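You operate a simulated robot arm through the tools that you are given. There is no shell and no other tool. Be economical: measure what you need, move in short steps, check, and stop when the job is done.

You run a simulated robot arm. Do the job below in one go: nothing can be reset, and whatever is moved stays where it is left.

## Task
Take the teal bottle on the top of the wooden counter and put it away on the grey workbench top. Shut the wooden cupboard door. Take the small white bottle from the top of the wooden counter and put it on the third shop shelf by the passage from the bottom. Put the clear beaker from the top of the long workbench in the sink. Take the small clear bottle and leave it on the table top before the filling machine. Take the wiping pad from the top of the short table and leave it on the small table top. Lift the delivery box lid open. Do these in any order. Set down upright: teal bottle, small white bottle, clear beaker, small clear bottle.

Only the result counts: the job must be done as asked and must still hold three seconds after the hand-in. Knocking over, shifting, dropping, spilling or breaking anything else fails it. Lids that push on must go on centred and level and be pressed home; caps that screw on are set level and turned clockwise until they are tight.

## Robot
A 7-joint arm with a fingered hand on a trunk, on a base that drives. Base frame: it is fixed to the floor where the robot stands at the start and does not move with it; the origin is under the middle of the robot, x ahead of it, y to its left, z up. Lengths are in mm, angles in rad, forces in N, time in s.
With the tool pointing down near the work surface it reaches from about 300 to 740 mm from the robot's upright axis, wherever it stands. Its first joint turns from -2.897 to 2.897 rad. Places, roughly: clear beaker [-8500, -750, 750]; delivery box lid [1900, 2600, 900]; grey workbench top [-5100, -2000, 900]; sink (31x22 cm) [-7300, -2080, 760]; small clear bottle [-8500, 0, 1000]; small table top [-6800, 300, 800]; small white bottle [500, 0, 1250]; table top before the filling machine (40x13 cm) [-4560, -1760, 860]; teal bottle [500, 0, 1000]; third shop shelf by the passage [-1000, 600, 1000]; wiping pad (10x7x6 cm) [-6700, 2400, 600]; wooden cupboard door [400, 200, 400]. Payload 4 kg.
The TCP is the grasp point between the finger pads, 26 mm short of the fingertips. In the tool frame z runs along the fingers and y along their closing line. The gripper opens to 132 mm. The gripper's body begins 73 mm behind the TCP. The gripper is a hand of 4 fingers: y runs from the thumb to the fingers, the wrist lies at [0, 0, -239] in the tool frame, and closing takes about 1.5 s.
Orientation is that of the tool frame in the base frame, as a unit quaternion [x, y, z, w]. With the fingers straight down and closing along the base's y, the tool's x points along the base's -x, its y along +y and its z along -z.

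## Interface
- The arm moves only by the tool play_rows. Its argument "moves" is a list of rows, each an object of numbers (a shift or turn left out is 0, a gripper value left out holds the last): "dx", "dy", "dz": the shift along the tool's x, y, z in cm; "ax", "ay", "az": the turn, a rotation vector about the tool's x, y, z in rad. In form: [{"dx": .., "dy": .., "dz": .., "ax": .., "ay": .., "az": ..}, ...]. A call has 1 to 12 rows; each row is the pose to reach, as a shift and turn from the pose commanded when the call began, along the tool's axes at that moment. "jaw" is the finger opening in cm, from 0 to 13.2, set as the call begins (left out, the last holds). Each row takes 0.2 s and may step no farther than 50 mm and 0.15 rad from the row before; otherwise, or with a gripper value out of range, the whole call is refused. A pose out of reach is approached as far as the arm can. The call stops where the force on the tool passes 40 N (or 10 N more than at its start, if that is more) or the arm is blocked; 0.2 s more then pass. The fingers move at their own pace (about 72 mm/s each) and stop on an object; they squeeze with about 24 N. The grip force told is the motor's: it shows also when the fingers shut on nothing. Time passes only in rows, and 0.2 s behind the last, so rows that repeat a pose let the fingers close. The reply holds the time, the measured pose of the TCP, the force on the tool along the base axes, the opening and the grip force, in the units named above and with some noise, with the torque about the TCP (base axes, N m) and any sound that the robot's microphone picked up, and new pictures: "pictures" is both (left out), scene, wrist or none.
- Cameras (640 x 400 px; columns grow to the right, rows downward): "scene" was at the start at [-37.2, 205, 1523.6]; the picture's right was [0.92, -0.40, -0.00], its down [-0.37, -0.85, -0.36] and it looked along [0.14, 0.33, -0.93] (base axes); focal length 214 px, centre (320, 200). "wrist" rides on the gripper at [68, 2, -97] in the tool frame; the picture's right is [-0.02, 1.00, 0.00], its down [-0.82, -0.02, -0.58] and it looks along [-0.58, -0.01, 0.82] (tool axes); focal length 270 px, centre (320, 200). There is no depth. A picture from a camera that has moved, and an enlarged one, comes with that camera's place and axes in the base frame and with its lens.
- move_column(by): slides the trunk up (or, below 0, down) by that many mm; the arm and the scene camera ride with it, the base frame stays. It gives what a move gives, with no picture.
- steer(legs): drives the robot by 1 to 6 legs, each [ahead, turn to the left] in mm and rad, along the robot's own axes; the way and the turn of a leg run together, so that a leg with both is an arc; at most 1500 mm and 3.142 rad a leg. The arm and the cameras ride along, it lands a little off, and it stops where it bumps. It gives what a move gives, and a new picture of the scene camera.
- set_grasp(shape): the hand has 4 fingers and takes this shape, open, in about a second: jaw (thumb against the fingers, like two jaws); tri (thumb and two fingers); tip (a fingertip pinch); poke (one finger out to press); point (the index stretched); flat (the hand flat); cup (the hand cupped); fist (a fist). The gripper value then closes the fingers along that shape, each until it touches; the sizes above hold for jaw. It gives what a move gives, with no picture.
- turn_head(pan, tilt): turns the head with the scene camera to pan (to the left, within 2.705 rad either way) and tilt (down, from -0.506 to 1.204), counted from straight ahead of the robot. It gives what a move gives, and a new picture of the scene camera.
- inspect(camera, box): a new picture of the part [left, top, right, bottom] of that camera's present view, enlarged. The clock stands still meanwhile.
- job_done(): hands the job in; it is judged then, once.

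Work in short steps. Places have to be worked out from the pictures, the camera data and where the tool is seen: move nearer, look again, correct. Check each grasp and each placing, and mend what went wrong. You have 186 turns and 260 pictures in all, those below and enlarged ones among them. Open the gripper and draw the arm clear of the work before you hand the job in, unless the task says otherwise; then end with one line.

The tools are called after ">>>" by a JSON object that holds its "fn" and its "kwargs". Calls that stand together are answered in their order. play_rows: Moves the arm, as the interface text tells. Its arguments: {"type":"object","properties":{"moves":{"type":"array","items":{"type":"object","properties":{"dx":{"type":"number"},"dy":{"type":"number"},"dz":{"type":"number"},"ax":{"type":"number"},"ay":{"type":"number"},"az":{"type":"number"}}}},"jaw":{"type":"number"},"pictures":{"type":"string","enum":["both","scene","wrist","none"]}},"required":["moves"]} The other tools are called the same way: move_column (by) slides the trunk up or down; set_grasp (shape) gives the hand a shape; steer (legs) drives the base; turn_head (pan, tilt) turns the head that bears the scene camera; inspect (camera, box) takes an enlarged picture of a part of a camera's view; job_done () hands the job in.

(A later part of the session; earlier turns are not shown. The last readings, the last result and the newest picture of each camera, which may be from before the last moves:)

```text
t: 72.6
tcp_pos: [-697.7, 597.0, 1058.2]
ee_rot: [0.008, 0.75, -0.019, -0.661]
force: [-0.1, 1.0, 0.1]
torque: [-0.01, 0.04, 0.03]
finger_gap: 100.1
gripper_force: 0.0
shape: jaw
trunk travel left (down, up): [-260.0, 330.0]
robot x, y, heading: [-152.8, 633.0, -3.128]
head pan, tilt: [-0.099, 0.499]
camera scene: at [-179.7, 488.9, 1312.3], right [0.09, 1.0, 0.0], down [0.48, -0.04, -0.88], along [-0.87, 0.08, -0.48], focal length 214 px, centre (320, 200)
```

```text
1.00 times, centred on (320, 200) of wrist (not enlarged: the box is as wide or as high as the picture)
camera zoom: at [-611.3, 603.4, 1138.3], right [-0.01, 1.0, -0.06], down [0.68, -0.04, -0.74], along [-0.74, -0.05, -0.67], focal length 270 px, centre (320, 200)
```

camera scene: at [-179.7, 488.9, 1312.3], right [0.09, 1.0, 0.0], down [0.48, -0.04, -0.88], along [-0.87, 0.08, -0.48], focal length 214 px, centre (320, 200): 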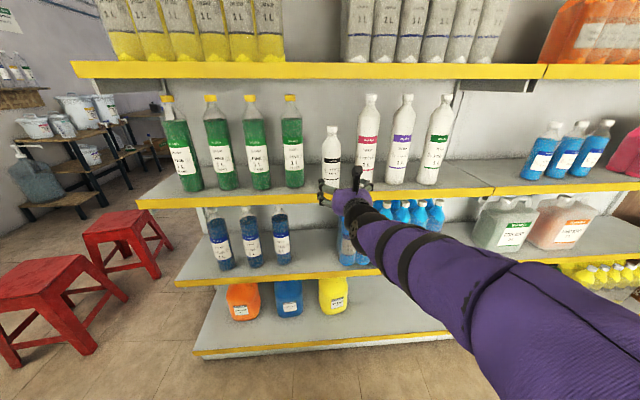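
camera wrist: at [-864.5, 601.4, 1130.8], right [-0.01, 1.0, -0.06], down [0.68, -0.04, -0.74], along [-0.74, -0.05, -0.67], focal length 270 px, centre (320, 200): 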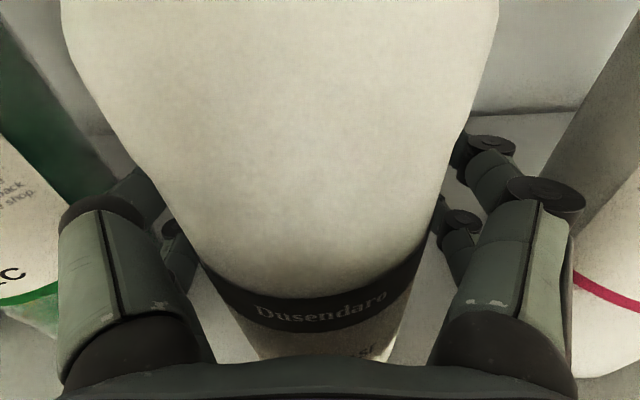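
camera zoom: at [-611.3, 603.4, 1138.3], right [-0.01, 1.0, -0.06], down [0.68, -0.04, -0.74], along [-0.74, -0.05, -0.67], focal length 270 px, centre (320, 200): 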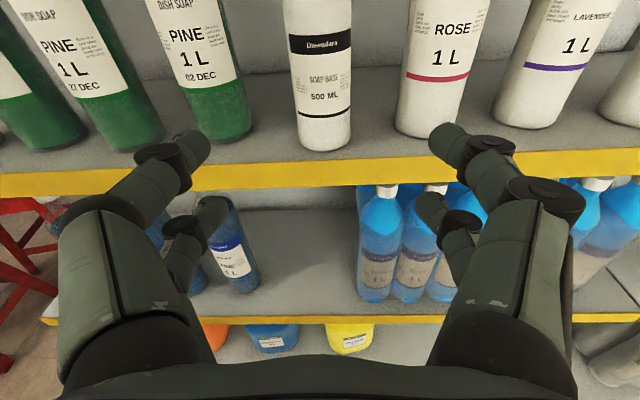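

White bottle stands correctly. Next, the delivery box: turn left (avoids the door behind) to face it and approach 1 m.

>>> {"fn": "steer", "kwargs": {"legs": [[0, 1.95], [0, 1.93], [1000, 0]]}}

>>> {"fn": "turn_head", "kwargs": {"pan": 0.1, "tilt": 0.35}}

```text
t: 88.2
tcp_pos: [925.8, 1739.7, 1058.7]
ee_rot: [0.699, 0.274, 0.605, -0.265]
force: [0.8, 0.0, 0.1]
torque: [0.0, 0.0, 0.01]
finger_gap: 99.6
gripper_force: 0.0
shape: jaw
trunk travel left (down, up): [-260.0, 330.0]
robot x, y, heading: [559.5, 1333.4, 0.785]
head pan, tilt: [-0.099, 0.499]
camera scene: at [478.1, 1457.4, 1312.3], right [0.63, -0.78, 0.0], down [-0.37, -0.3, -0.88], along [0.68, 0.55, -0.48], focal length 214 px, centre (320, 200)
```

scene: 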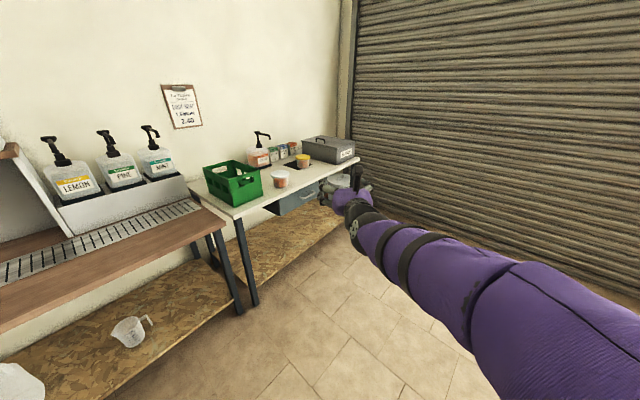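

```text
t: 88.9
tcp_pos: [926.0, 1740.1, 1058.0]
ee_rot: [0.699, 0.274, 0.605, -0.265]
force: [-0.3, 0.0, -0.4]
torque: [0.0, 0.01, 0.03]
finger_gap: 99.8
gripper_force: 0.1
shape: jaw
trunk travel left (down, up): [-260.0, 330.0]
robot x, y, heading: [556.7, 1335.5, 0.78]
head pan, tilt: [0.099, 0.351]
camera scene: at [466.7, 1471.9, 1326.0], right [0.77, -0.64, 0.0], down [-0.22, -0.27, -0.94], along [0.6, 0.72, -0.34], focal length 214 px, centre (320, 200)
```

scene: 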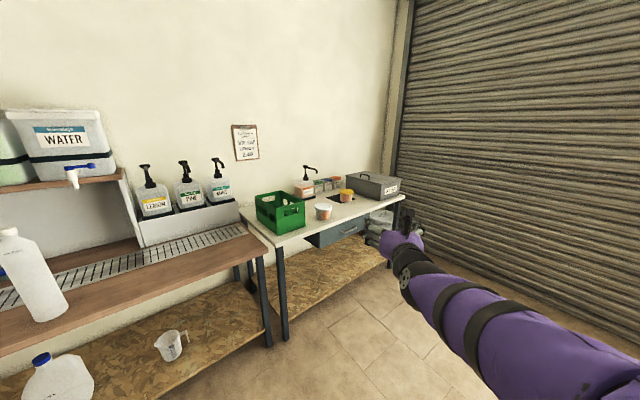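

>>> {"fn": "inspect", "kwargs": {"camera": "scene", "box": [290, 150, 420, 230]}}

```text
4.92 times, centred on (355, 190) of scene
camera zoom: at [466.7, 1471.9, 1326.0], right [0.77, -0.64, 0.0], down [-0.22, -0.27, -0.94], along [0.6, 0.72, -0.34], focal length 1056 px, centre (148, 249)
```

zoom: 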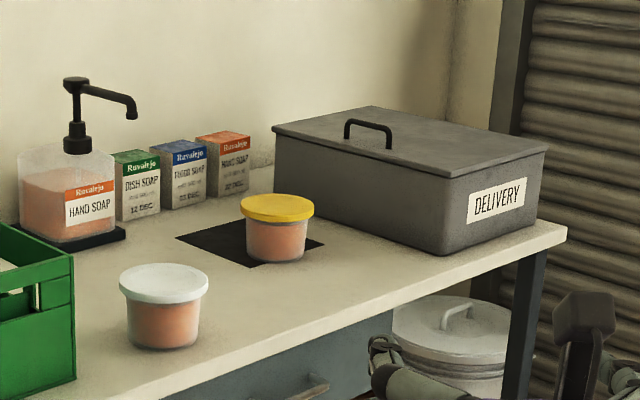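

Box: label faces the table front (−y), handle near the lid's left (−x) edge, so the hinge is at the right (+x). Drive to stand in front of the table and triangulate.

>>> {"fn": "steer", "kwargs": {"legs": [[0, -0.78], [750, 0], [0, 1.571]]}}

>>> {"fn": "turn_head", "kwargs": {"pan": -0.35, "tilt": 0.5}}

>>> {"fn": "inspect", "kwargs": {"camera": "scene", "box": [220, 120, 460, 270]}}

```text
t: 99.4
tcp_pos: [1283.4, 1891.9, 1057.2]
ee_rot: [0.54, 0.521, 0.457, -0.477]
force: [0.3, -0.7, -0.6]
torque: [-0.01, 0.0, 0.01]
finger_gap: 99.7
gripper_force: 0.1
shape: jaw
trunk travel left (down, up): [-260.0, 330.0]
robot x, y, heading: [1310.2, 1341.9, 1.572]
head pan, tilt: [0.099, 0.351]
camera scene: at [1148.5, 1377.1, 1326.0], right [1.0, 0.1, 0.0], down [0.03, -0.34, -0.94], along [-0.09, 0.93, -0.34], focal length 214 px, centre (320, 200)
```

scene: 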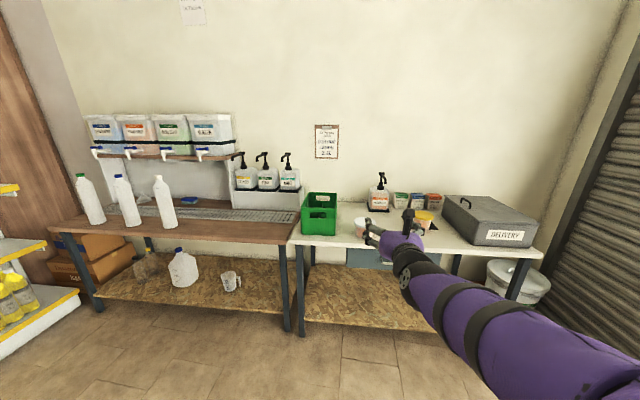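

```text
t: 100.3
tcp_pos: [1283.3, 1891.1, 1059.3]
ee_rot: [0.539, 0.522, 0.457, -0.478]
force: [-0.8, -0.4, -0.4]
torque: [0.01, 0.01, -0.02]
finger_gap: 99.8
gripper_force: 0.1
shape: jaw
trunk travel left (down, up): [-260.0, 330.0]
robot x, y, heading: [1308.5, 1343.0, 1.569]
head pan, tilt: [-0.351, 0.499]
camera scene: at [1188.9, 1369.9, 1312.3], right [0.94, -0.34, 0.0], down [-0.16, -0.45, -0.88], along [0.3, 0.82, -0.48], focal length 214 px, centre (320, 200)
```

scene: 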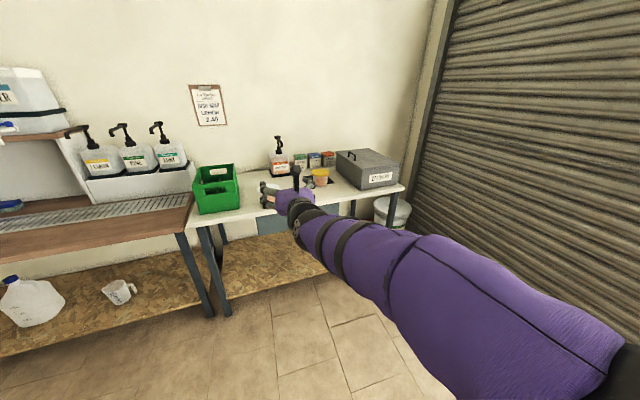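

```text
2.67 times, centred on (340, 195) of scene
camera zoom: at [1188.9, 1369.9, 1312.3], right [0.94, -0.34, 0.0], down [-0.16, -0.45, -0.88], along [0.3, 0.82, -0.48], focal length 572 px, centre (267, 213)
```

zoom: 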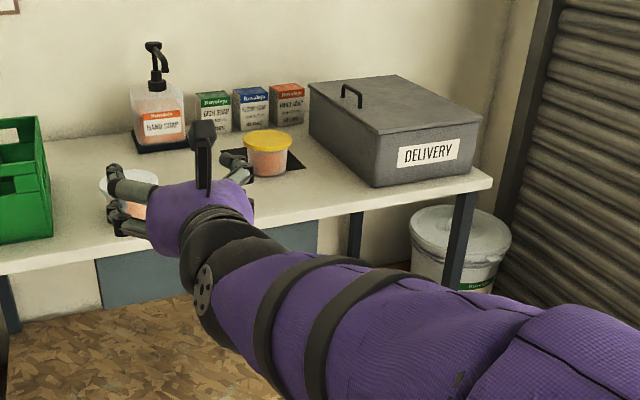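

Table top ≈751, box lid top ≈850, handle bar at ≈(1885,2640), running along y, hinge at x≈2130. I raise the arm and drive closer, to about (1780,1950).

>>> {"fn": "move_column", "kwargs": {"by": 100}}

>>> {"fn": "steer", "kwargs": {"legs": [[0, -0.66], [770, 0], [0, 0.6]]}}

>>> {"fn": "inspect", "kwargs": {"camera": "wrist", "box": [0, 0, 640, 400]}}

```text
t: 101.6
tcp_pos: [1283.0, 1890.9, 1158.0]
ee_rot: [0.54, 0.521, 0.457, -0.478]
force: [0.3, 0.3, -0.5]
torque: [0.01, -0.01, -0.01]
finger_gap: 99.7
gripper_force: 0.0
shape: jaw
trunk travel left (down, up): [-360.0, 230.0]
robot x, y, heading: [1312.5, 1342.8, 1.572]
head pan, tilt: [-0.351, 0.499]
```

```text
t: 109.5
tcp_pos: [1794.8, 2501.4, 1157.9]
ee_rot: [0.557, 0.503, 0.472, -0.462]
force: [-0.2, 0.1, 0.0]
torque: [0.03, 0.01, 0.02]
finger_gap: 99.9
gripper_force: 0.1
shape: jaw
trunk travel left (down, up): [-360.0, 230.0]
robot x, y, heading: [1782.2, 1952.9, 1.51]
head pan, tilt: [-0.351, 0.499]
camera scene: at [1666.9, 1986.8, 1412.3], right [0.91, -0.4, 0.0], down [-0.19, -0.44, -0.88], along [0.35, 0.8, -0.48], focal length 214 px, centre (320, 200)
```

scene: 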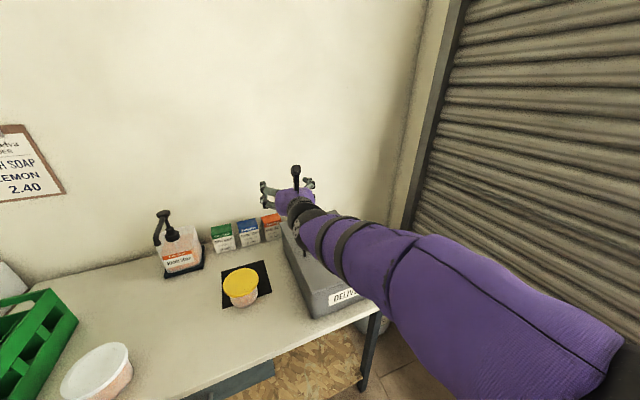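

```text
1.00 times, centred on (320, 200) of wrist (not enlarged: the box is as wide or as high as the picture)
camera zoom: at [1793.8, 2413.6, 1238.4], right [1.0, -0.07, -0.06], down [-0.09, -0.67, -0.74], along [0.01, 0.74, -0.67], focal length 270 px, centre (320, 200)
```

zoom: 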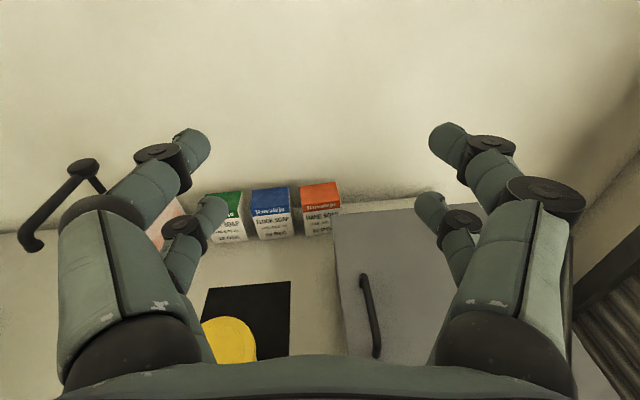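

Handle bar: x≈1848, y 2520–2627, 28 mm in from the lid's left edge. I'll bring the hand in diagonally, pitched down, rolled so the thumb is below and fingers above the bar.

>>> {"fn": "play_rows", "kwargs": {"moves": [{"ax": -0.023, "ay": -0.0734, "az": -0.1171}, {"ax": -0.046, "ay": -0.1467, "az": -0.2342}, {"ax": -0.069, "ay": -0.2201, "az": -0.3513}, {"ax": -0.092, "ay": -0.2935, "az": -0.4684}, {"ax": -0.115, "ay": -0.3668, "az": -0.5855}, {"ax": -0.138, "ay": -0.4402, "az": -0.7025}, {"ax": -0.161, "ay": -0.5135, "az": -0.8196}, {"ax": -0.184, "ay": -0.5869, "az": -0.9367}, {"ax": -0.207, "ay": -0.6603, "az": -1.0538}, {"ax": -0.23, "ay": -0.7336, "az": -1.1709}, {"ax": -0.253, "ay": -0.807, "az": -1.288}], "jaw": 6}}

```text
t: 111.9
tcp_pos: [1794.5, 2501.3, 1157.9]
ee_rot: [0.331, 0.799, 0.463, 0.192]
force: [0.7, 0.0, -0.5]
torque: [-0.01, 0.0, 0.0]
finger_gap: 60.3
gripper_force: 0.1
shape: jaw
trunk travel left (down, up): [-360.0, 230.0]
robot x, y, heading: [1787.1, 1951.4, 1.509]
head pan, tilt: [-0.351, 0.499]
camera scene: at [1666.9, 1986.8, 1412.3], right [0.91, -0.4, 0.0], down [-0.19, -0.44, -0.88], along [0.35, 0.8, -0.48], focal length 214 px, centre (320, 200)
camera wrist: at [1687.3, 2490.8, 1208.0], right [0.37, 0.33, 0.87], down [0.22, -0.94, 0.27], along [0.9, 0.09, -0.42], focal length 270 px, centre (320, 200)
```

scene: 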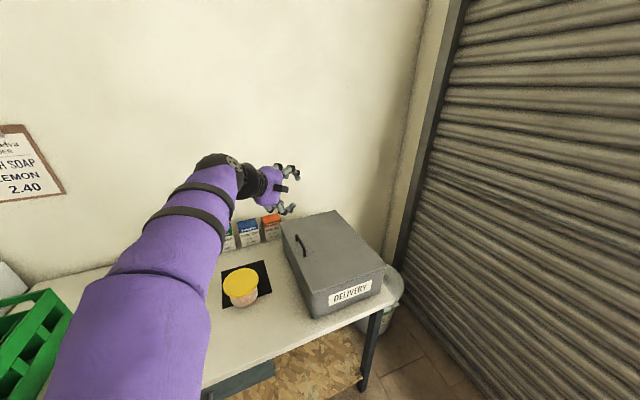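
wrist: 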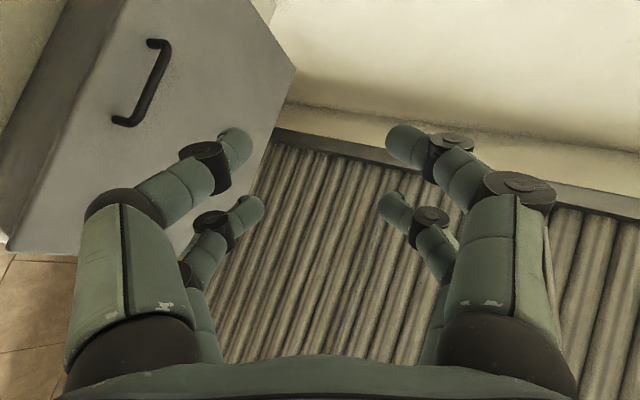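

Rolled and reachable. Bar consistent at (1848,2573,~893). Descend to a stand-off ~80 mm short of the bar with pitch reduced to ~15°.

>>> {"fn": "play_rows", "kwargs": {"moves": [{"dx": 0.2, "dy": -3.2, "dz": 2.0, "ax": -0.05}, {"dx": 0.4, "dy": -6.4, "dz": 4.0, "ax": -0.1}, {"dx": 0.6, "dy": -9.6, "dz": 6.0, "ax": -0.15}, {"dx": 0.9, "dy": -12.8, "dz": 8.0, "ax": -0.2}, {"dx": 1.1, "dy": -16.0, "dz": 10.0, "ax": -0.26}, {"dx": 1.3, "dy": -18.1, "dz": 11.4, "ax": -0.26}]}}

>>> {"fn": "inspect", "kwargs": {"camera": "scene", "box": [220, 150, 400, 270]}}

```text
t: 113.3
tcp_pos: [1794.6, 2515.7, 945.0]
ee_rot: [0.304, 0.732, 0.564, 0.233]
force: [0.7, -0.5, 0.7]
torque: [0.0, -0.03, -0.02]
finger_gap: 60.3
gripper_force: 0.0
shape: jaw
trunk travel left (down, up): [-360.0, 230.0]
robot x, y, heading: [1783.1, 1951.5, 1.508]
head pan, tilt: [-0.351, 0.499]
camera scene: at [1666.7, 1986.8, 1412.3], right [0.91, -0.4, 0.0], down [-0.19, -0.44, -0.88], along [0.35, 0.8, -0.48], focal length 214 px, centre (320, 200)
camera wrist: at [1679.1, 2497.2, 971.6], right [0.2, 0.16, 0.97], down [0.18, -0.98, 0.13], along [0.96, 0.15, -0.23], focal length 270 px, centre (320, 200)
```

scene: 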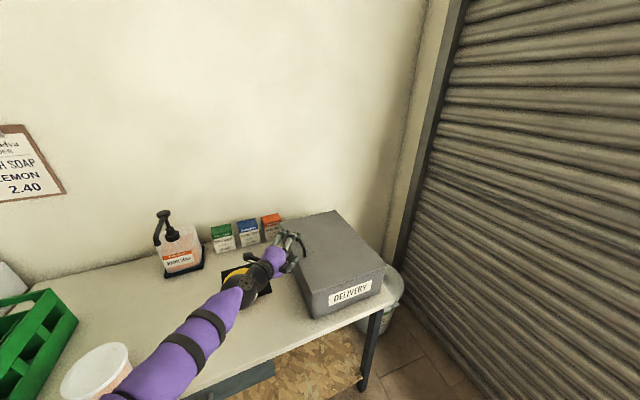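
wrist: 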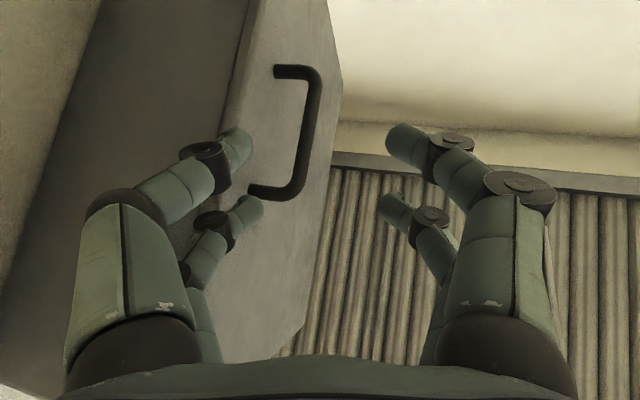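

```text
3.33 times, centred on (310, 210) of scene
camera zoom: at [1666.7, 1986.8, 1412.3], right [0.91, -0.4, 0.0], down [-0.19, -0.44, -0.88], along [0.35, 0.8, -0.48], focal length 715 px, centre (353, 167)
```

zoom: 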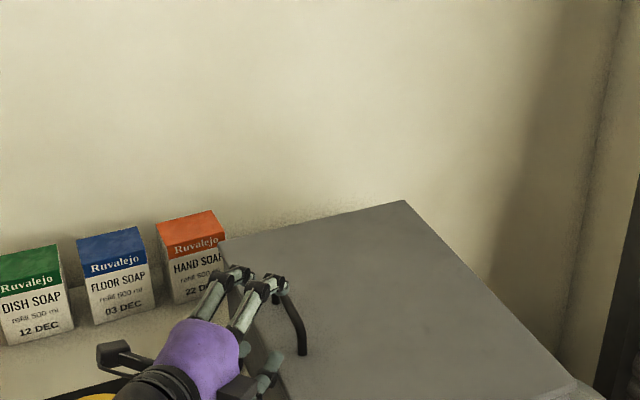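

Bar refined to ≈(1845, 2513–2613, 906), lid top ≈872. Advance 4 cm of the remaining 6.3 and look.

>>> {"fn": "play_rows", "kwargs": {"moves": [{"dz": 2, "dy": -0.1}, {"dz": 4, "dy": -0.2, "dx": -0.2}]}}

>>> {"fn": "inspect", "kwargs": {"camera": "scene", "box": [250, 200, 370, 280]}}

```text
t: 113.9
tcp_pos: [1820.5, 2542.0, 933.9]
ee_rot: [0.304, 0.731, 0.565, 0.231]
force: [-3.1, -1.1, 15.8]
torque: [-0.58, 0.26, -0.12]
finger_gap: 57.0
gripper_force: 0.0
shape: jaw
trunk travel left (down, up): [-360.0, 230.0]
robot x, y, heading: [1785.5, 1954.3, 1.505]
head pan, tilt: [-0.351, 0.499]
camera scene: at [1666.4, 1985.5, 1412.6], right [0.91, -0.4, 0.0], down [-0.19, -0.44, -0.88], along [0.35, 0.8, -0.48], focal length 214 px, centre (320, 200)
camera wrist: at [1706.3, 2523.3, 960.8], right [0.2, 0.16, 0.97], down [0.18, -0.98, 0.12], along [0.96, 0.15, -0.23], focal length 270 px, centre (320, 200)
```

scene: 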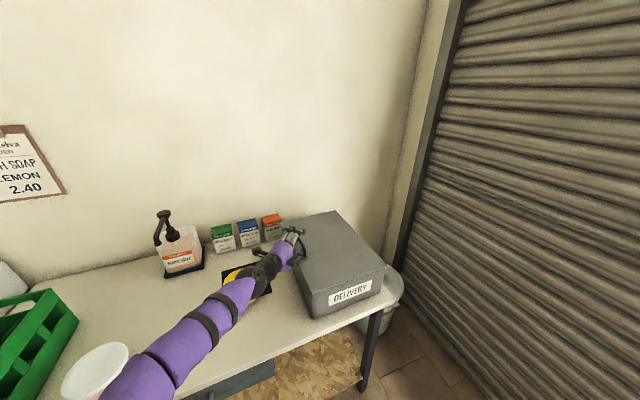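
wrist: 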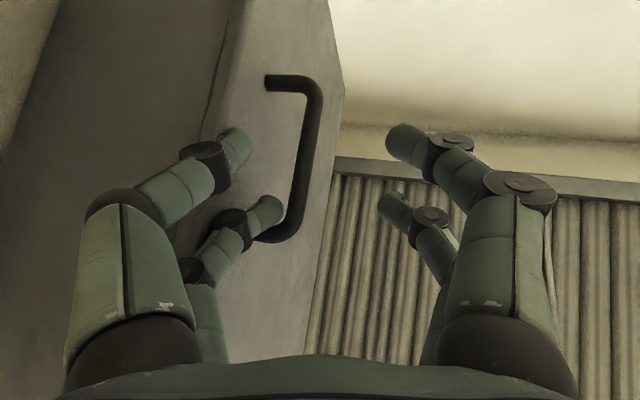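

```text
5.00 times, centred on (310, 240) of scene
camera zoom: at [1666.4, 1985.5, 1412.6], right [0.91, -0.4, 0.0], down [-0.19, -0.44, -0.88], along [0.35, 0.8, -0.48], focal length 1072 px, centre (370, 0)
```

zoom: 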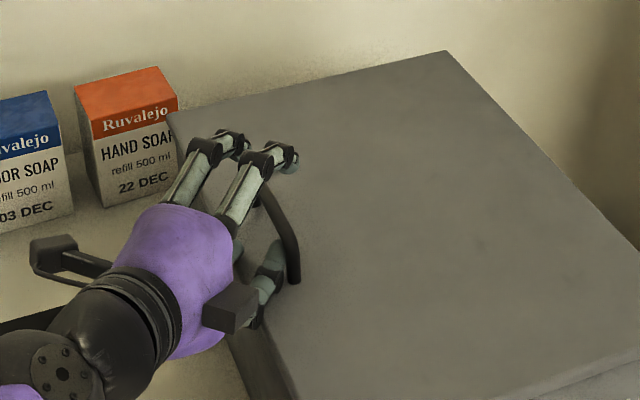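

The lower digits touched the lid and the diagonal entry is poor. Back off, raise slightly and yaw the hand to point straight +x.

>>> {"fn": "play_rows", "kwargs": {"moves": [{"dz": -2, "dy": 1}, {"dx": 1, "dz": -3, "dy": 1.5, "ay": -0.13, "az": 0.034}, {"dx": 2, "dz": -3, "dy": 1.3, "ay": -0.26, "az": 0.068}, {"dx": 3, "dz": -2.5, "dy": 1.1, "ay": -0.39, "az": 0.102}, {"dx": 4.2, "dz": -2, "dy": 1.1, "ay": -0.52, "az": 0.136}, {"dx": 4.2, "dz": -1.6, "dy": 1.1, "ay": -0.64, "az": 0.17}, {"dx": 4.2, "dz": -1.6, "dy": 1.1, "ay": -0.76, "az": 0.2}]}}

```text
t: 115.5
tcp_pos: [1780.1, 2563.2, 947.6]
ee_rot: [0.561, 0.56, 0.429, 0.432]
force: [0.1, -0.2, -0.5]
torque: [-0.02, 0.01, 0.0]
finger_gap: 60.0
gripper_force: 0.1
shape: jaw
trunk travel left (down, up): [-360.0, 230.0]
robot x, y, heading: [1783.9, 1951.5, 1.507]
head pan, tilt: [-0.351, 0.499]
camera scene: at [1666.6, 1986.7, 1412.3], right [0.91, -0.4, 0.0], down [-0.19, -0.44, -0.88], along [0.35, 0.8, -0.48], focal length 214 px, centre (320, 200)
camera wrist: at [1688.3, 2631.8, 973.8], right [0.26, -0.03, 0.97], down [-0.56, -0.81, 0.13], along [0.78, -0.58, -0.22], focal length 270 px, centre (320, 200)
```

scene: 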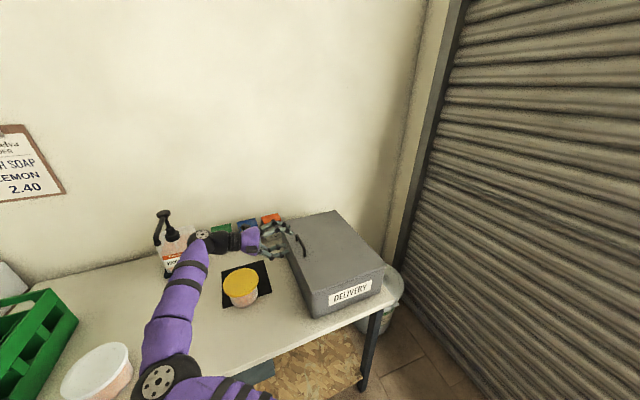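
wrist: 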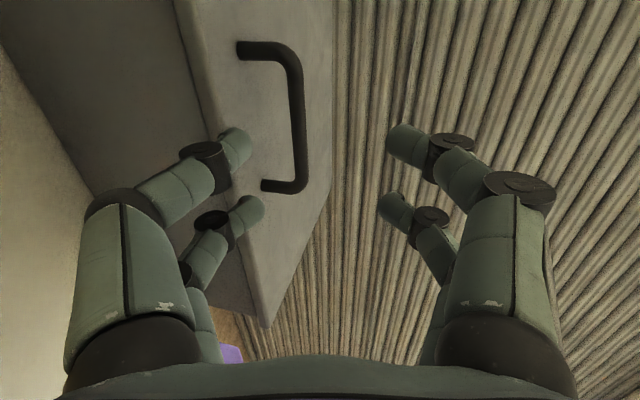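

Good geometry: bar at z≈914, lid≈886, hand pointing +x. Flatten pitch slightly and advance so the lower digits slip under the bar.

>>> {"fn": "play_rows", "kwargs": {"moves": [{"dx": 0.2, "dy": 0.3, "dz": 1.0, "ax": -0.1}, {"dx": 0.4, "dy": 0.4, "dz": 2.5, "ax": -0.1}, {"dx": 0.4, "dy": 0.4, "dz": 4.0, "ax": -0.1}]}}

>>> {"fn": "inspect", "kwargs": {"camera": "scene", "box": [250, 200, 370, 280]}}

```text
t: 116.3
tcp_pos: [1822.1, 2567.5, 942.1]
ee_rot: [0.539, 0.539, 0.457, 0.458]
force: [0.2, 0.5, 1.2]
torque: [-0.03, -0.03, 0.03]
finger_gap: 59.8
gripper_force: 0.0
shape: jaw
trunk travel left (down, up): [-360.0, 230.0]
robot x, y, heading: [1784.8, 1950.4, 1.508]
head pan, tilt: [-0.351, 0.499]
camera scene: at [1666.7, 1986.8, 1412.3], right [0.91, -0.4, 0.0], down [-0.19, -0.44, -0.88], along [0.35, 0.8, -0.48], focal length 214 px, centre (320, 200)
camera wrist: at [1726.3, 2636.1, 959.1], right [0.16, -0.02, 0.99], down [-0.57, -0.82, 0.07], along [0.8, -0.58, -0.14], focal length 270 px, centre (320, 200)
```

scene: 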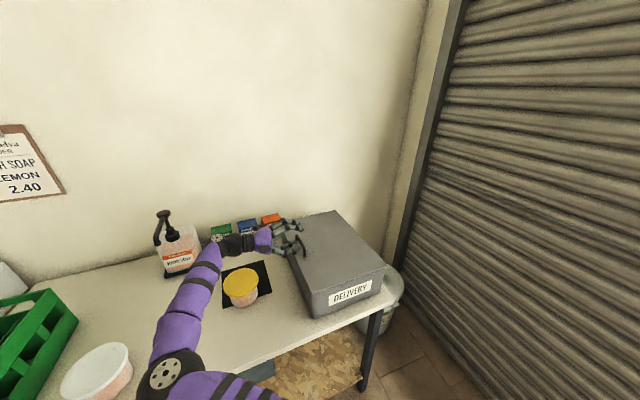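
wrist: 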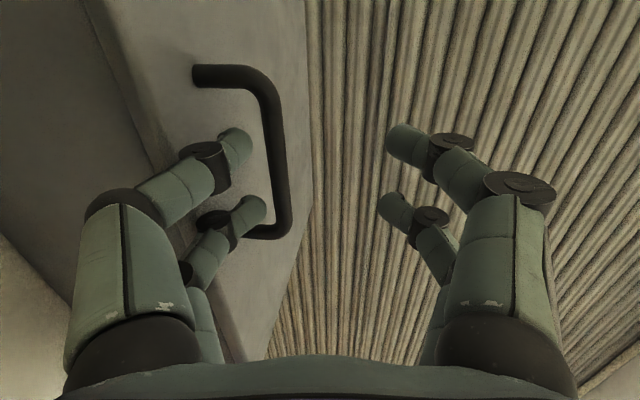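

```text
5.00 times, centred on (310, 240) of scene
camera zoom: at [1666.7, 1986.8, 1412.3], right [0.91, -0.4, 0.0], down [-0.19, -0.44, -0.88], along [0.35, 0.8, -0.48], focal length 1072 px, centre (370, 0)
```

zoom: 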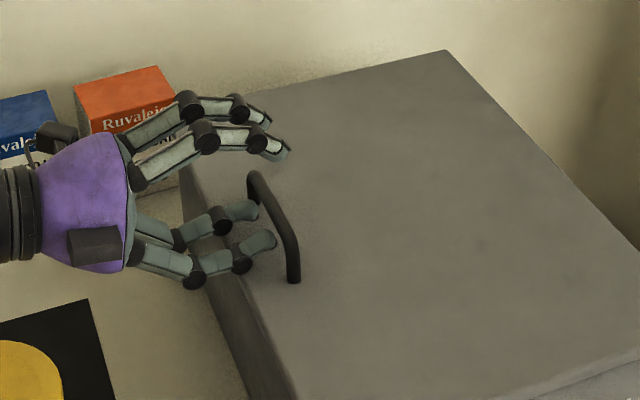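

The lower digits are aligned with the loop. Lower 5 mm and advance 2 cm, then check.

>>> {"fn": "play_rows", "kwargs": {"moves": [{"dy": -0.5}, {"dy": -0.5, "dz": 1.0}, {"dy": -0.5, "dz": 2.0}], "pictures": "wrist"}}

>>> {"fn": "inspect", "kwargs": {"camera": "scene", "box": [250, 200, 370, 280]}}

```text
t: 117.2
tcp_pos: [1831.4, 2567.9, 938.8]
ee_rot: [0.534, 0.541, 0.463, 0.456]
force: [-7.4, -3.7, 12.6]
torque: [-0.38, 0.71, -0.09]
finger_gap: 57.8
gripper_force: 0.0
shape: jaw
trunk travel left (down, up): [-360.0, 230.0]
robot x, y, heading: [1781.0, 1950.2, 1.51]
head pan, tilt: [-0.351, 0.499]
stopped in row 3: the force on the tool passed its limit at 42 N (the readings are from after the stop); the commanded pose is now the measured one
camera wrist: at [1735.2, 2635.0, 955.7], right [0.16, -0.03, 0.99], down [-0.56, -0.82, 0.07], along [0.81, -0.57, -0.14], focal length 270 px, centre (320, 200)
```

wrist: 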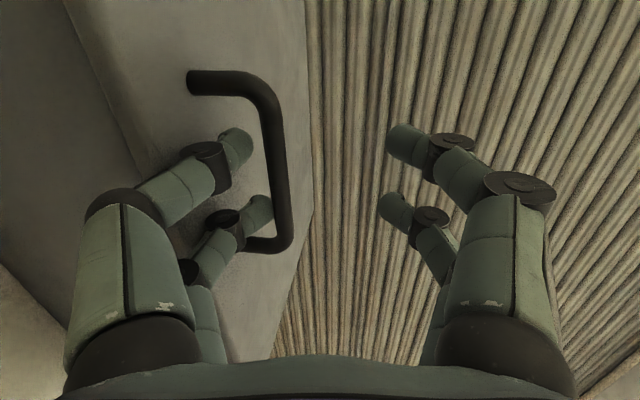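

```text
5.00 times, centred on (310, 240) of scene
camera zoom: at [1665.8, 1985.1, 1412.3], right [0.92, -0.4, 0.0], down [-0.19, -0.44, -0.88], along [0.35, 0.8, -0.48], focal length 1072 px, centre (370, 0)
```

zoom: 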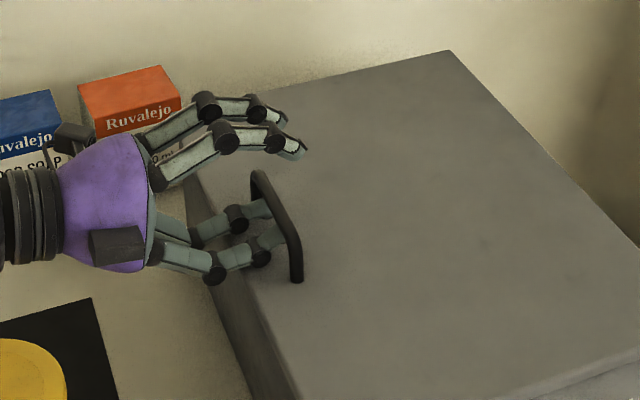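

Lower digits are under the bar. Relieve the press slightly and close on the bar.

>>> {"fn": "play_rows", "kwargs": {"moves": [{"dy": 0.2}, {"dy": 0.3}, {"dy": 0.3}, {"dy": 0.3}, {"dy": 0.3}, {"dy": 0.3}, {"dy": 0.3}], "jaw": 0, "pictures": "wrist"}}

>>> {"fn": "inspect", "kwargs": {"camera": "scene", "box": [250, 200, 370, 280]}}

```text
t: 118.8
tcp_pos: [1834.0, 2568.7, 938.8]
ee_rot: [0.535, 0.541, 0.462, 0.455]
force: [-5.8, -4.8, -4.2]
torque: [-0.3, 1.08, -0.1]
finger_gap: 22.8
gripper_force: 24.1
shape: jaw
trunk travel left (down, up): [-360.0, 230.0]
robot x, y, heading: [1786.4, 1953.9, 1.508]
head pan, tilt: [-0.351, 0.499]
camera wrist: at [1737.7, 2636.4, 955.3], right [0.16, -0.02, 0.99], down [-0.56, -0.82, 0.07], along [0.81, -0.57, -0.15], focal length 270 px, centre (320, 200)
```

wrist: 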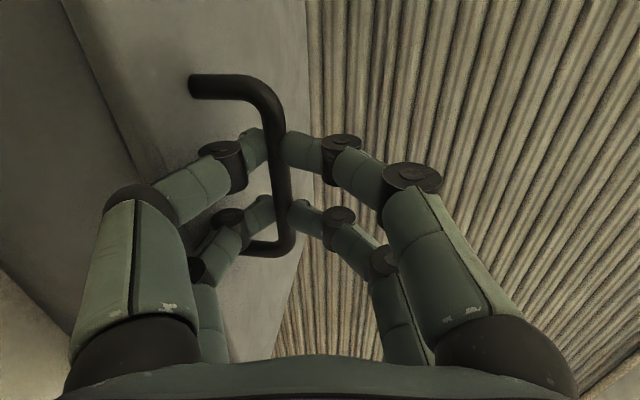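

```text
5.00 times, centred on (310, 240) of scene
camera zoom: at [1666.1, 1986.6, 1412.2], right [0.92, -0.4, 0.0], down [-0.19, -0.44, -0.88], along [0.35, 0.8, -0.48], focal length 1072 px, centre (370, 0)
```

zoom: 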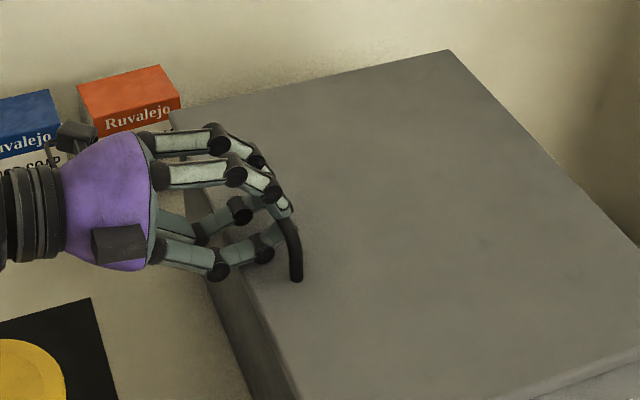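

Firm grip on the bar. Lift along the hinge arc, first 0.3 rad, and check forces.

>>> {"fn": "play_rows", "kwargs": {"moves": [{"dz": 0.1, "dy": 1.2, "ax": 0.05}, {"dz": 0.33, "dy": 2.46, "ax": 0.1}, {"dz": 0.6, "dy": 3.7, "ax": 0.15}, {"dz": 0.9, "dy": 4.87, "ax": 0.2}, {"dz": 1.3, "dy": 6.05, "ax": 0.25}, {"dz": 1.71, "dy": 7.22, "ax": 0.3}], "pictures": "scene"}}

```text
t: 120.2
tcp_pos: [1863.6, 2568.9, 1006.4]
ee_rot: [0.598, 0.604, 0.375, 0.37]
force: [-3.3, -2.1, -1.8]
torque: [-0.06, 0.51, 0.06]
finger_gap: 22.2
gripper_force: 23.9
shape: jaw
trunk travel left (down, up): [-360.0, 230.0]
robot x, y, heading: [1785.8, 1954.2, 1.505]
head pan, tilt: [-0.351, 0.499]
camera scene: at [1666.2, 1986.7, 1412.2], right [0.92, -0.4, 0.0], down [-0.19, -0.44, -0.88], along [0.35, 0.8, -0.48], focal length 214 px, centre (320, 200)
```

scene: 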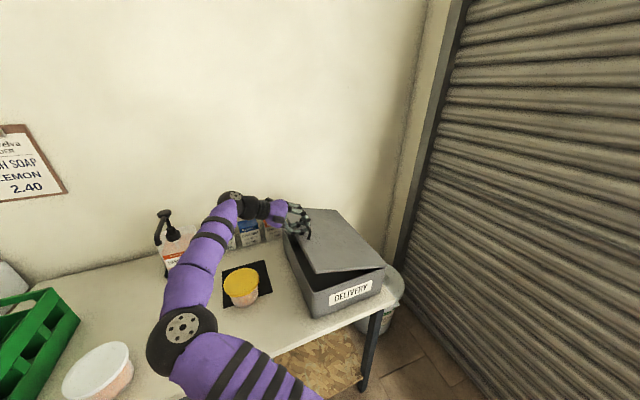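

Lid follows with little force. Continue another 0.8 rad.

>>> {"fn": "play_rows", "kwargs": {"moves": [{"dz": 0.32, "dy": 2.44, "ax": 0.1}, {"dz": 0.88, "dy": 4.84, "ax": 0.2}, {"dz": 1.68, "dy": 7.17, "ax": 0.3}, {"dz": 2.72, "dy": 9.4, "ax": 0.4}, {"dz": 3.97, "dy": 11.52, "ax": 0.5}, {"dz": 5.41, "dy": 13.52, "ax": 0.6}, {"dz": 7.05, "dy": 15.35, "ax": 0.7}, {"dz": 8.88, "dy": 17.01, "ax": 0.8}], "pictures": "scene"}}

```text
t: 121.8
tcp_pos: [1970.6, 2567.0, 1104.1]
ee_rot: [0.679, 0.702, 0.162, 0.14]
force: [0.7, 24.6, -2.4]
torque: [0.56, -0.06, -0.34]
finger_gap: 21.3
gripper_force: 24.3
shape: jaw
out of reach, approached as far as the arm can: row 7, 8
trunk travel left (down, up): [-360.0, 230.0]
robot x, y, heading: [1789.6, 1951.2, 1.508]
head pan, tilt: [-0.351, 0.499]
stopped in row 8: the force on the tool passed its limit at 54 N (the readings are from after the stop); the commanded pose is now the measured one
camera scene: at [1667.7, 1989.8, 1412.2], right [0.92, -0.4, 0.0], down [-0.19, -0.44, -0.88], along [0.35, 0.8, -0.48], focal length 214 px, centre (320, 200)
```

scene: 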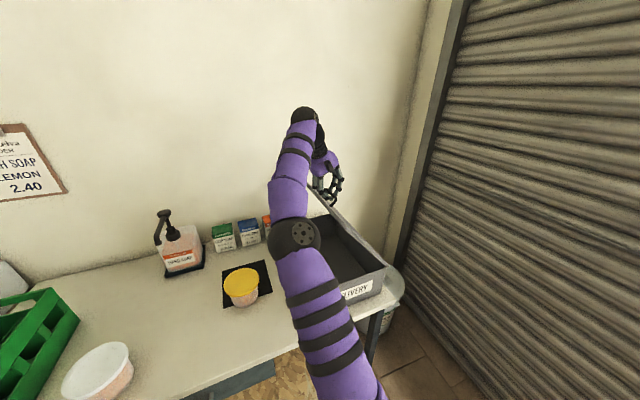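

The lid is ~52° open; a joint limit stopped the rotation and there's a 25 N side pull. Continue the arc without further tool rotation, easing the side force.

>>> {"fn": "play_rows", "kwargs": {"moves": [{"dx": 0.2}, {"dx": 0.3, "dz": 0.1, "dy": 2.47}, {"dx": 0.3, "dz": 0.48, "dy": 4.93}, {"dx": 0.3, "dz": 1.07, "dy": 7.29}], "pictures": "scene"}}

```text
t: 122.9
tcp_pos: [1980.2, 2563.9, 1110.2]
ee_rot: [0.669, 0.709, 0.176, 0.137]
force: [3.5, 27.5, -8.5]
torque: [0.71, -0.06, -0.34]
finger_gap: 20.5
gripper_force: 24.2
shape: jaw
out of reach, approached as far as the arm can: row 2, 3, 4
trunk travel left (down, up): [-360.0, 230.0]
robot x, y, heading: [1779.4, 1950.9, 1.508]
head pan, tilt: [-0.351, 0.499]
stopped in row 4: the force on the tool passed its limit at 54 N (the readings are from after the stop); the commanded pose is now the measured one
camera scene: at [1668.2, 1990.9, 1412.1], right [0.92, -0.4, 0.0], down [-0.19, -0.44, -0.88], along [0.35, 0.8, -0.48], focal length 214 px, centre (320, 200)
```

scene: 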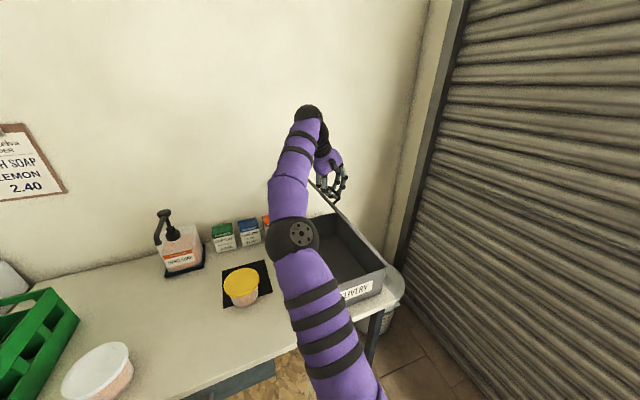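

The arm is stretched; side force shows the hand being pulled toward −y. Drive the base 35 mm ahead to relieve and regain reach.

>>> {"fn": "steer", "kwargs": {"legs": [[35, 0]]}}

```text
t: 123.8
tcp_pos: [1988.7, 2567.4, 1114.5]
ee_rot: [0.681, 0.699, 0.165, 0.146]
force: [-1.3, -9.4, -2.6]
torque: [-0.11, 0.13, 0.15]
finger_gap: 21.1
gripper_force: 23.9
shape: jaw
trunk travel left (down, up): [-360.0, 230.0]
robot x, y, heading: [1785.8, 1971.8, 1.504]
head pan, tilt: [-0.351, 0.499]
stopped in leg 1: the force on the tool passed its limit at 50 N (the readings are from after the stop); the commanded pose is now the measured one
camera scene: at [1668.0, 2007.0, 1412.4], right [0.92, -0.4, 0.0], down [-0.19, -0.44, -0.88], along [0.35, 0.8, -0.48], focal length 214 px, centre (320, 200)
```

scene: 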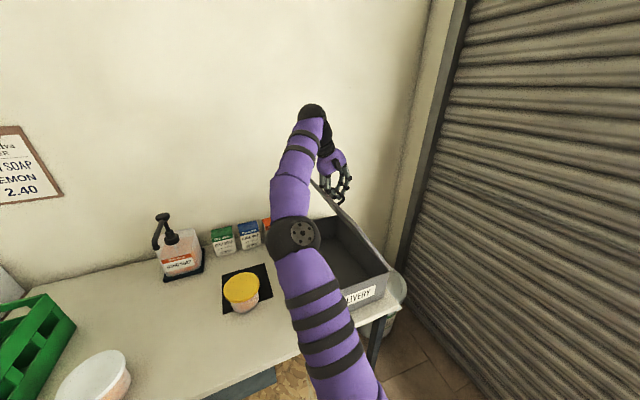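

Relieved. Now sweep the hand along +x by small right turns of the base with tiny column rises.

>>> {"fn": "move_column", "kwargs": {"by": 7}}

>>> {"fn": "steer", "kwargs": {"legs": [[8, -0.05]]}}

```text
t: 124.3
tcp_pos: [1990.5, 2568.2, 1120.4]
ee_rot: [0.68, 0.699, 0.163, 0.146]
force: [8.2, -16.6, -22.4]
torque: [-0.25, -0.22, 0.16]
finger_gap: 19.1
gripper_force: 23.8
shape: jaw
trunk travel left (down, up): [-367.0, 223.0]
robot x, y, heading: [1787.4, 1968.6, 1.509]
head pan, tilt: [-0.351, 0.499]
```

```text
t: 125.2
tcp_pos: [2011.0, 2566.2, 1128.1]
ee_rot: [0.691, 0.688, 0.167, 0.143]
force: [-8.4, -6.3, 8.8]
torque: [-0.17, 1.42, 0.11]
finger_gap: 24.0
gripper_force: 23.9
shape: jaw
trunk travel left (down, up): [-367.0, 223.0]
robot x, y, heading: [1791.3, 1980.9, 1.461]
head pan, tilt: [-0.351, 0.499]
stopped in leg 1: the force on the tool passed its limit at 45 N (the readings are from after the stop); the commanded pose is now the measured one
camera scene: at [1669.0, 2019.7, 1419.1], right [0.9, -0.44, 0.0], down [-0.21, -0.43, -0.88], along [0.39, 0.79, -0.48], focal length 214 px, centre (320, 200)
```

scene: 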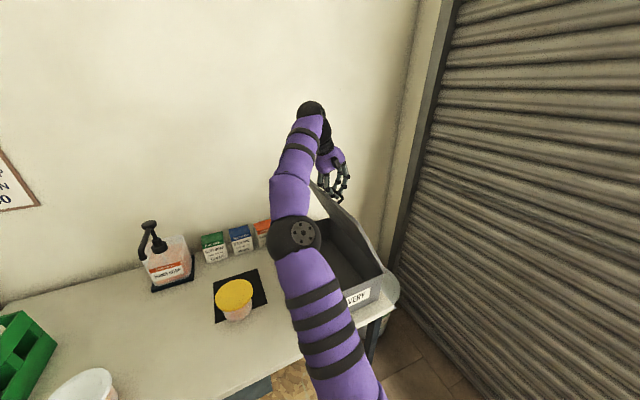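

Forces are modest again; try the arm with tool rotation once more.

>>> {"fn": "play_rows", "kwargs": {"moves": [{"ax": 0.06, "dz": 0.2, "dy": 0.8}, {"ax": 0.12, "dz": 0.6, "dy": 2.0}, {"ax": 0.2, "dz": 1.0, "dy": 3.6}, {"ax": 0.26, "dz": 1.46, "dy": 4.9}], "pictures": "none"}}

```text
t: 126.2
tcp_pos: [2009.2, 2535.0, 1116.7]
ee_rot: [0.705, 0.703, 0.076, 0.051]
force: [0.1, -0.1, 0.4]
torque: [0.0, -0.02, 0.0]
finger_gap: 17.7
gripper_force: 23.5
shape: jaw
out of reach, approached as far as the arm can: row 1, 2, 3, 4
trunk travel left (down, up): [-367.0, 223.0]
robot x, y, heading: [1789.0, 1981.4, 1.462]
head pan, tilt: [-0.351, 0.499]
```

Force dropped to zero — the bar may have slipped out. Look.

>>> {"fn": "play_rows", "kwargs": {"moves": [{}], "pictures": "both"}}

>>> {"fn": "inspect", "kwargs": {"camera": "scene", "box": [220, 90, 460, 310]}}

```text
t: 126.7
tcp_pos: [2010.3, 2534.4, 1116.2]
ee_rot: [0.705, 0.703, 0.076, 0.052]
force: [-0.6, -0.7, 0.0]
torque: [0.02, -0.02, 0.0]
finger_gap: 17.8
gripper_force: 24.3
shape: jaw
trunk travel left (down, up): [-367.0, 223.0]
robot x, y, heading: [1788.3, 1982.0, 1.461]
head pan, tilt: [-0.351, 0.499]
camera scene: at [1670.4, 2021.4, 1419.3], right [0.9, -0.44, 0.0], down [-0.21, -0.43, -0.88], along [0.39, 0.79, -0.48], focal length 214 px, centre (320, 200)
camera wrist: at [1993.5, 2599.3, 1214.0], right [0.98, -0.03, 0.18], down [-0.12, -0.83, 0.54], along [0.13, -0.55, -0.82], focal length 270 px, centre (320, 200)
```

scene: 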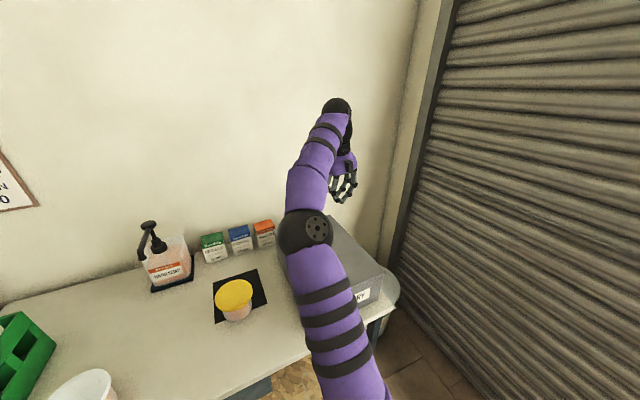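
wrist: 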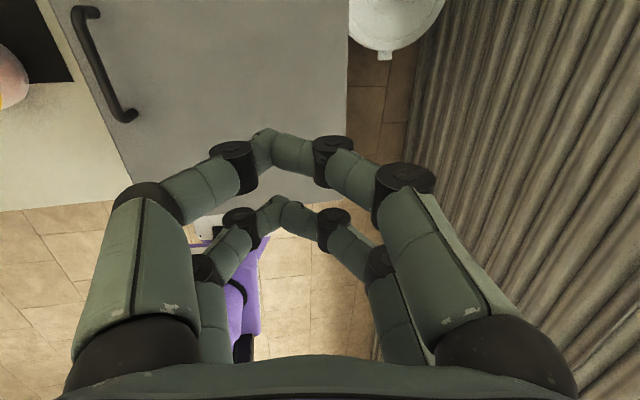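

```text
1.82 times, centred on (340, 200) of scene
camera zoom: at [1670.4, 2021.4, 1419.3], right [0.9, -0.44, 0.0], down [-0.21, -0.43, -0.88], along [0.39, 0.79, -0.48], focal length 390 px, centre (284, 200)
```

zoom: 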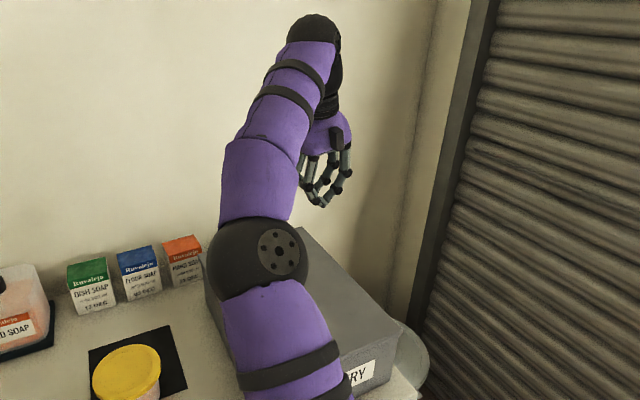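

The lid fell shut; I'll redo it from a better base spot. First raise the trunk, return the hand to the horizontal +x orientation and swing it left.

>>> {"fn": "move_column", "kwargs": {"by": 150}}

>>> {"fn": "play_rows", "kwargs": {"moves": [{"dx": 0.16, "dy": -2.66, "dz": 0.7, "ax": -0.124}, {"dx": 0.32, "dy": -5.32, "dz": 1.4, "ax": -0.248}, {"dx": 0.48, "dy": -7.98, "dz": 2.1, "ax": -0.372}, {"dx": 0.64, "dy": -10.64, "dz": 2.8, "ax": -0.496}, {"dx": 0.8, "dy": -13.3, "dz": 3.5, "ax": -0.62}, {"dx": 0.96, "dy": -15.96, "dz": 4.2, "ax": -0.744}, {"dx": 1.12, "dy": -18.62, "dz": 4.9, "ax": -0.868}, {"dx": 1.28, "dy": -21.28, "dz": 5.6, "ax": -0.992}, {"dx": 1.44, "dy": -23.94, "dz": 6.3, "ax": -1.116}, {"dx": 1.6, "dy": -26.6, "dz": 7.0, "ax": -1.24}], "jaw": 6, "pictures": "scene"}}

```text
t: 128.4
tcp_pos: [2009.3, 2534.3, 1264.9]
ee_rot: [0.705, 0.703, 0.077, 0.053]
force: [0.9, 0.5, 0.6]
torque: [-0.02, 0.0, 0.0]
finger_gap: 18.0
gripper_force: 23.6
shape: jaw
trunk travel left (down, up): [-517.0, 73.0]
robot x, y, heading: [1787.0, 1983.3, 1.46]
head pan, tilt: [-0.351, 0.499]
```

```text
t: 130.6
tcp_pos: [1760.0, 2555.8, 1149.0]
ee_rot: [0.542, 0.527, 0.471, 0.453]
force: [0.6, -0.6, -0.6]
torque: [0.01, -0.05, 0.01]
finger_gap: 59.9
gripper_force: 0.1
shape: jaw
trunk travel left (down, up): [-517.0, 73.0]
robot x, y, heading: [1786.8, 1983.1, 1.46]
head pan, tilt: [-0.351, 0.499]
camera scene: at [1670.1, 2021.5, 1569.3], right [0.9, -0.44, 0.0], down [-0.21, -0.43, -0.88], along [0.39, 0.79, -0.48], focal length 214 px, centre (320, 200)
```

scene: 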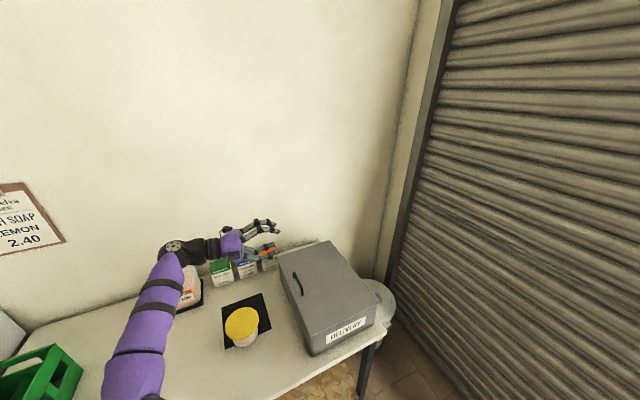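

Lid is undamaged. Shift the base right and closer, to about (1950,2030).

>>> {"fn": "steer", "kwargs": {"legs": [[-400, 0], [0, -0.325], [488, 0], [0, 0.4]]}}

>>> {"fn": "inspect", "kwargs": {"camera": "wrist", "box": [0, 0, 640, 400]}}

```text
t: 138.0
tcp_pos: [1878.1, 2594.5, 1150.1]
ee_rot: [0.524, 0.547, 0.486, 0.435]
force: [0.5, 0.2, -0.3]
torque: [0.02, -0.01, -0.03]
finger_gap: 59.9
gripper_force: 0.1
shape: jaw
trunk travel left (down, up): [-517.0, 73.0]
robot x, y, heading: [1951.2, 2023.9, 1.537]
head pan, tilt: [-0.351, 0.499]
camera scene: at [1827.2, 2054.9, 1569.3], right [0.93, -0.38, 0.0], down [-0.18, -0.44, -0.88], along [0.33, 0.81, -0.48], focal length 214 px, centre (320, 200)
```

scene: 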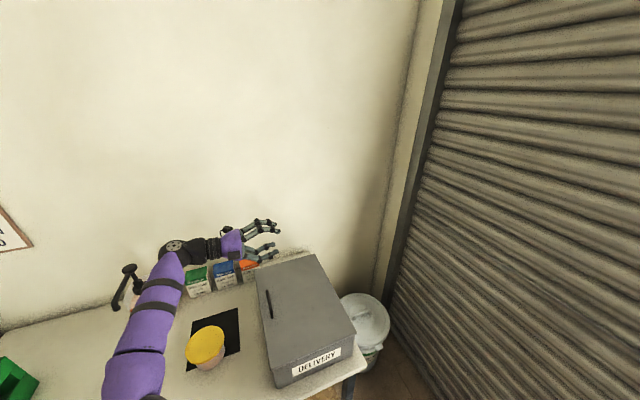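

```text
1.00 times, centred on (320, 200) of wrist (not enlarged: the box is as wide or as high as the picture)
camera zoom: at [1778.0, 2654.4, 1168.2], right [0.15, -0.05, 0.99], down [-0.51, -0.86, 0.04], along [0.84, -0.51, -0.15], focal length 270 px, centre (320, 200)
```

zoom: 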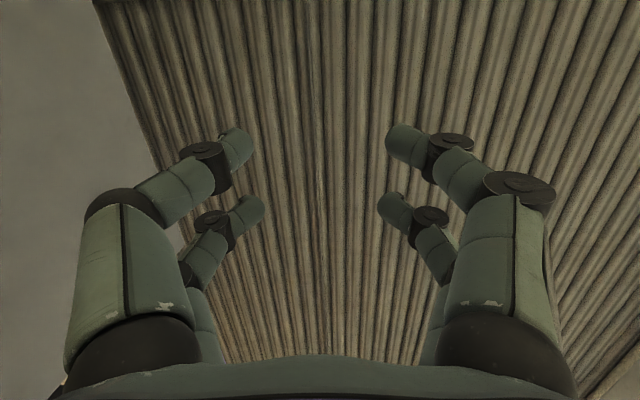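

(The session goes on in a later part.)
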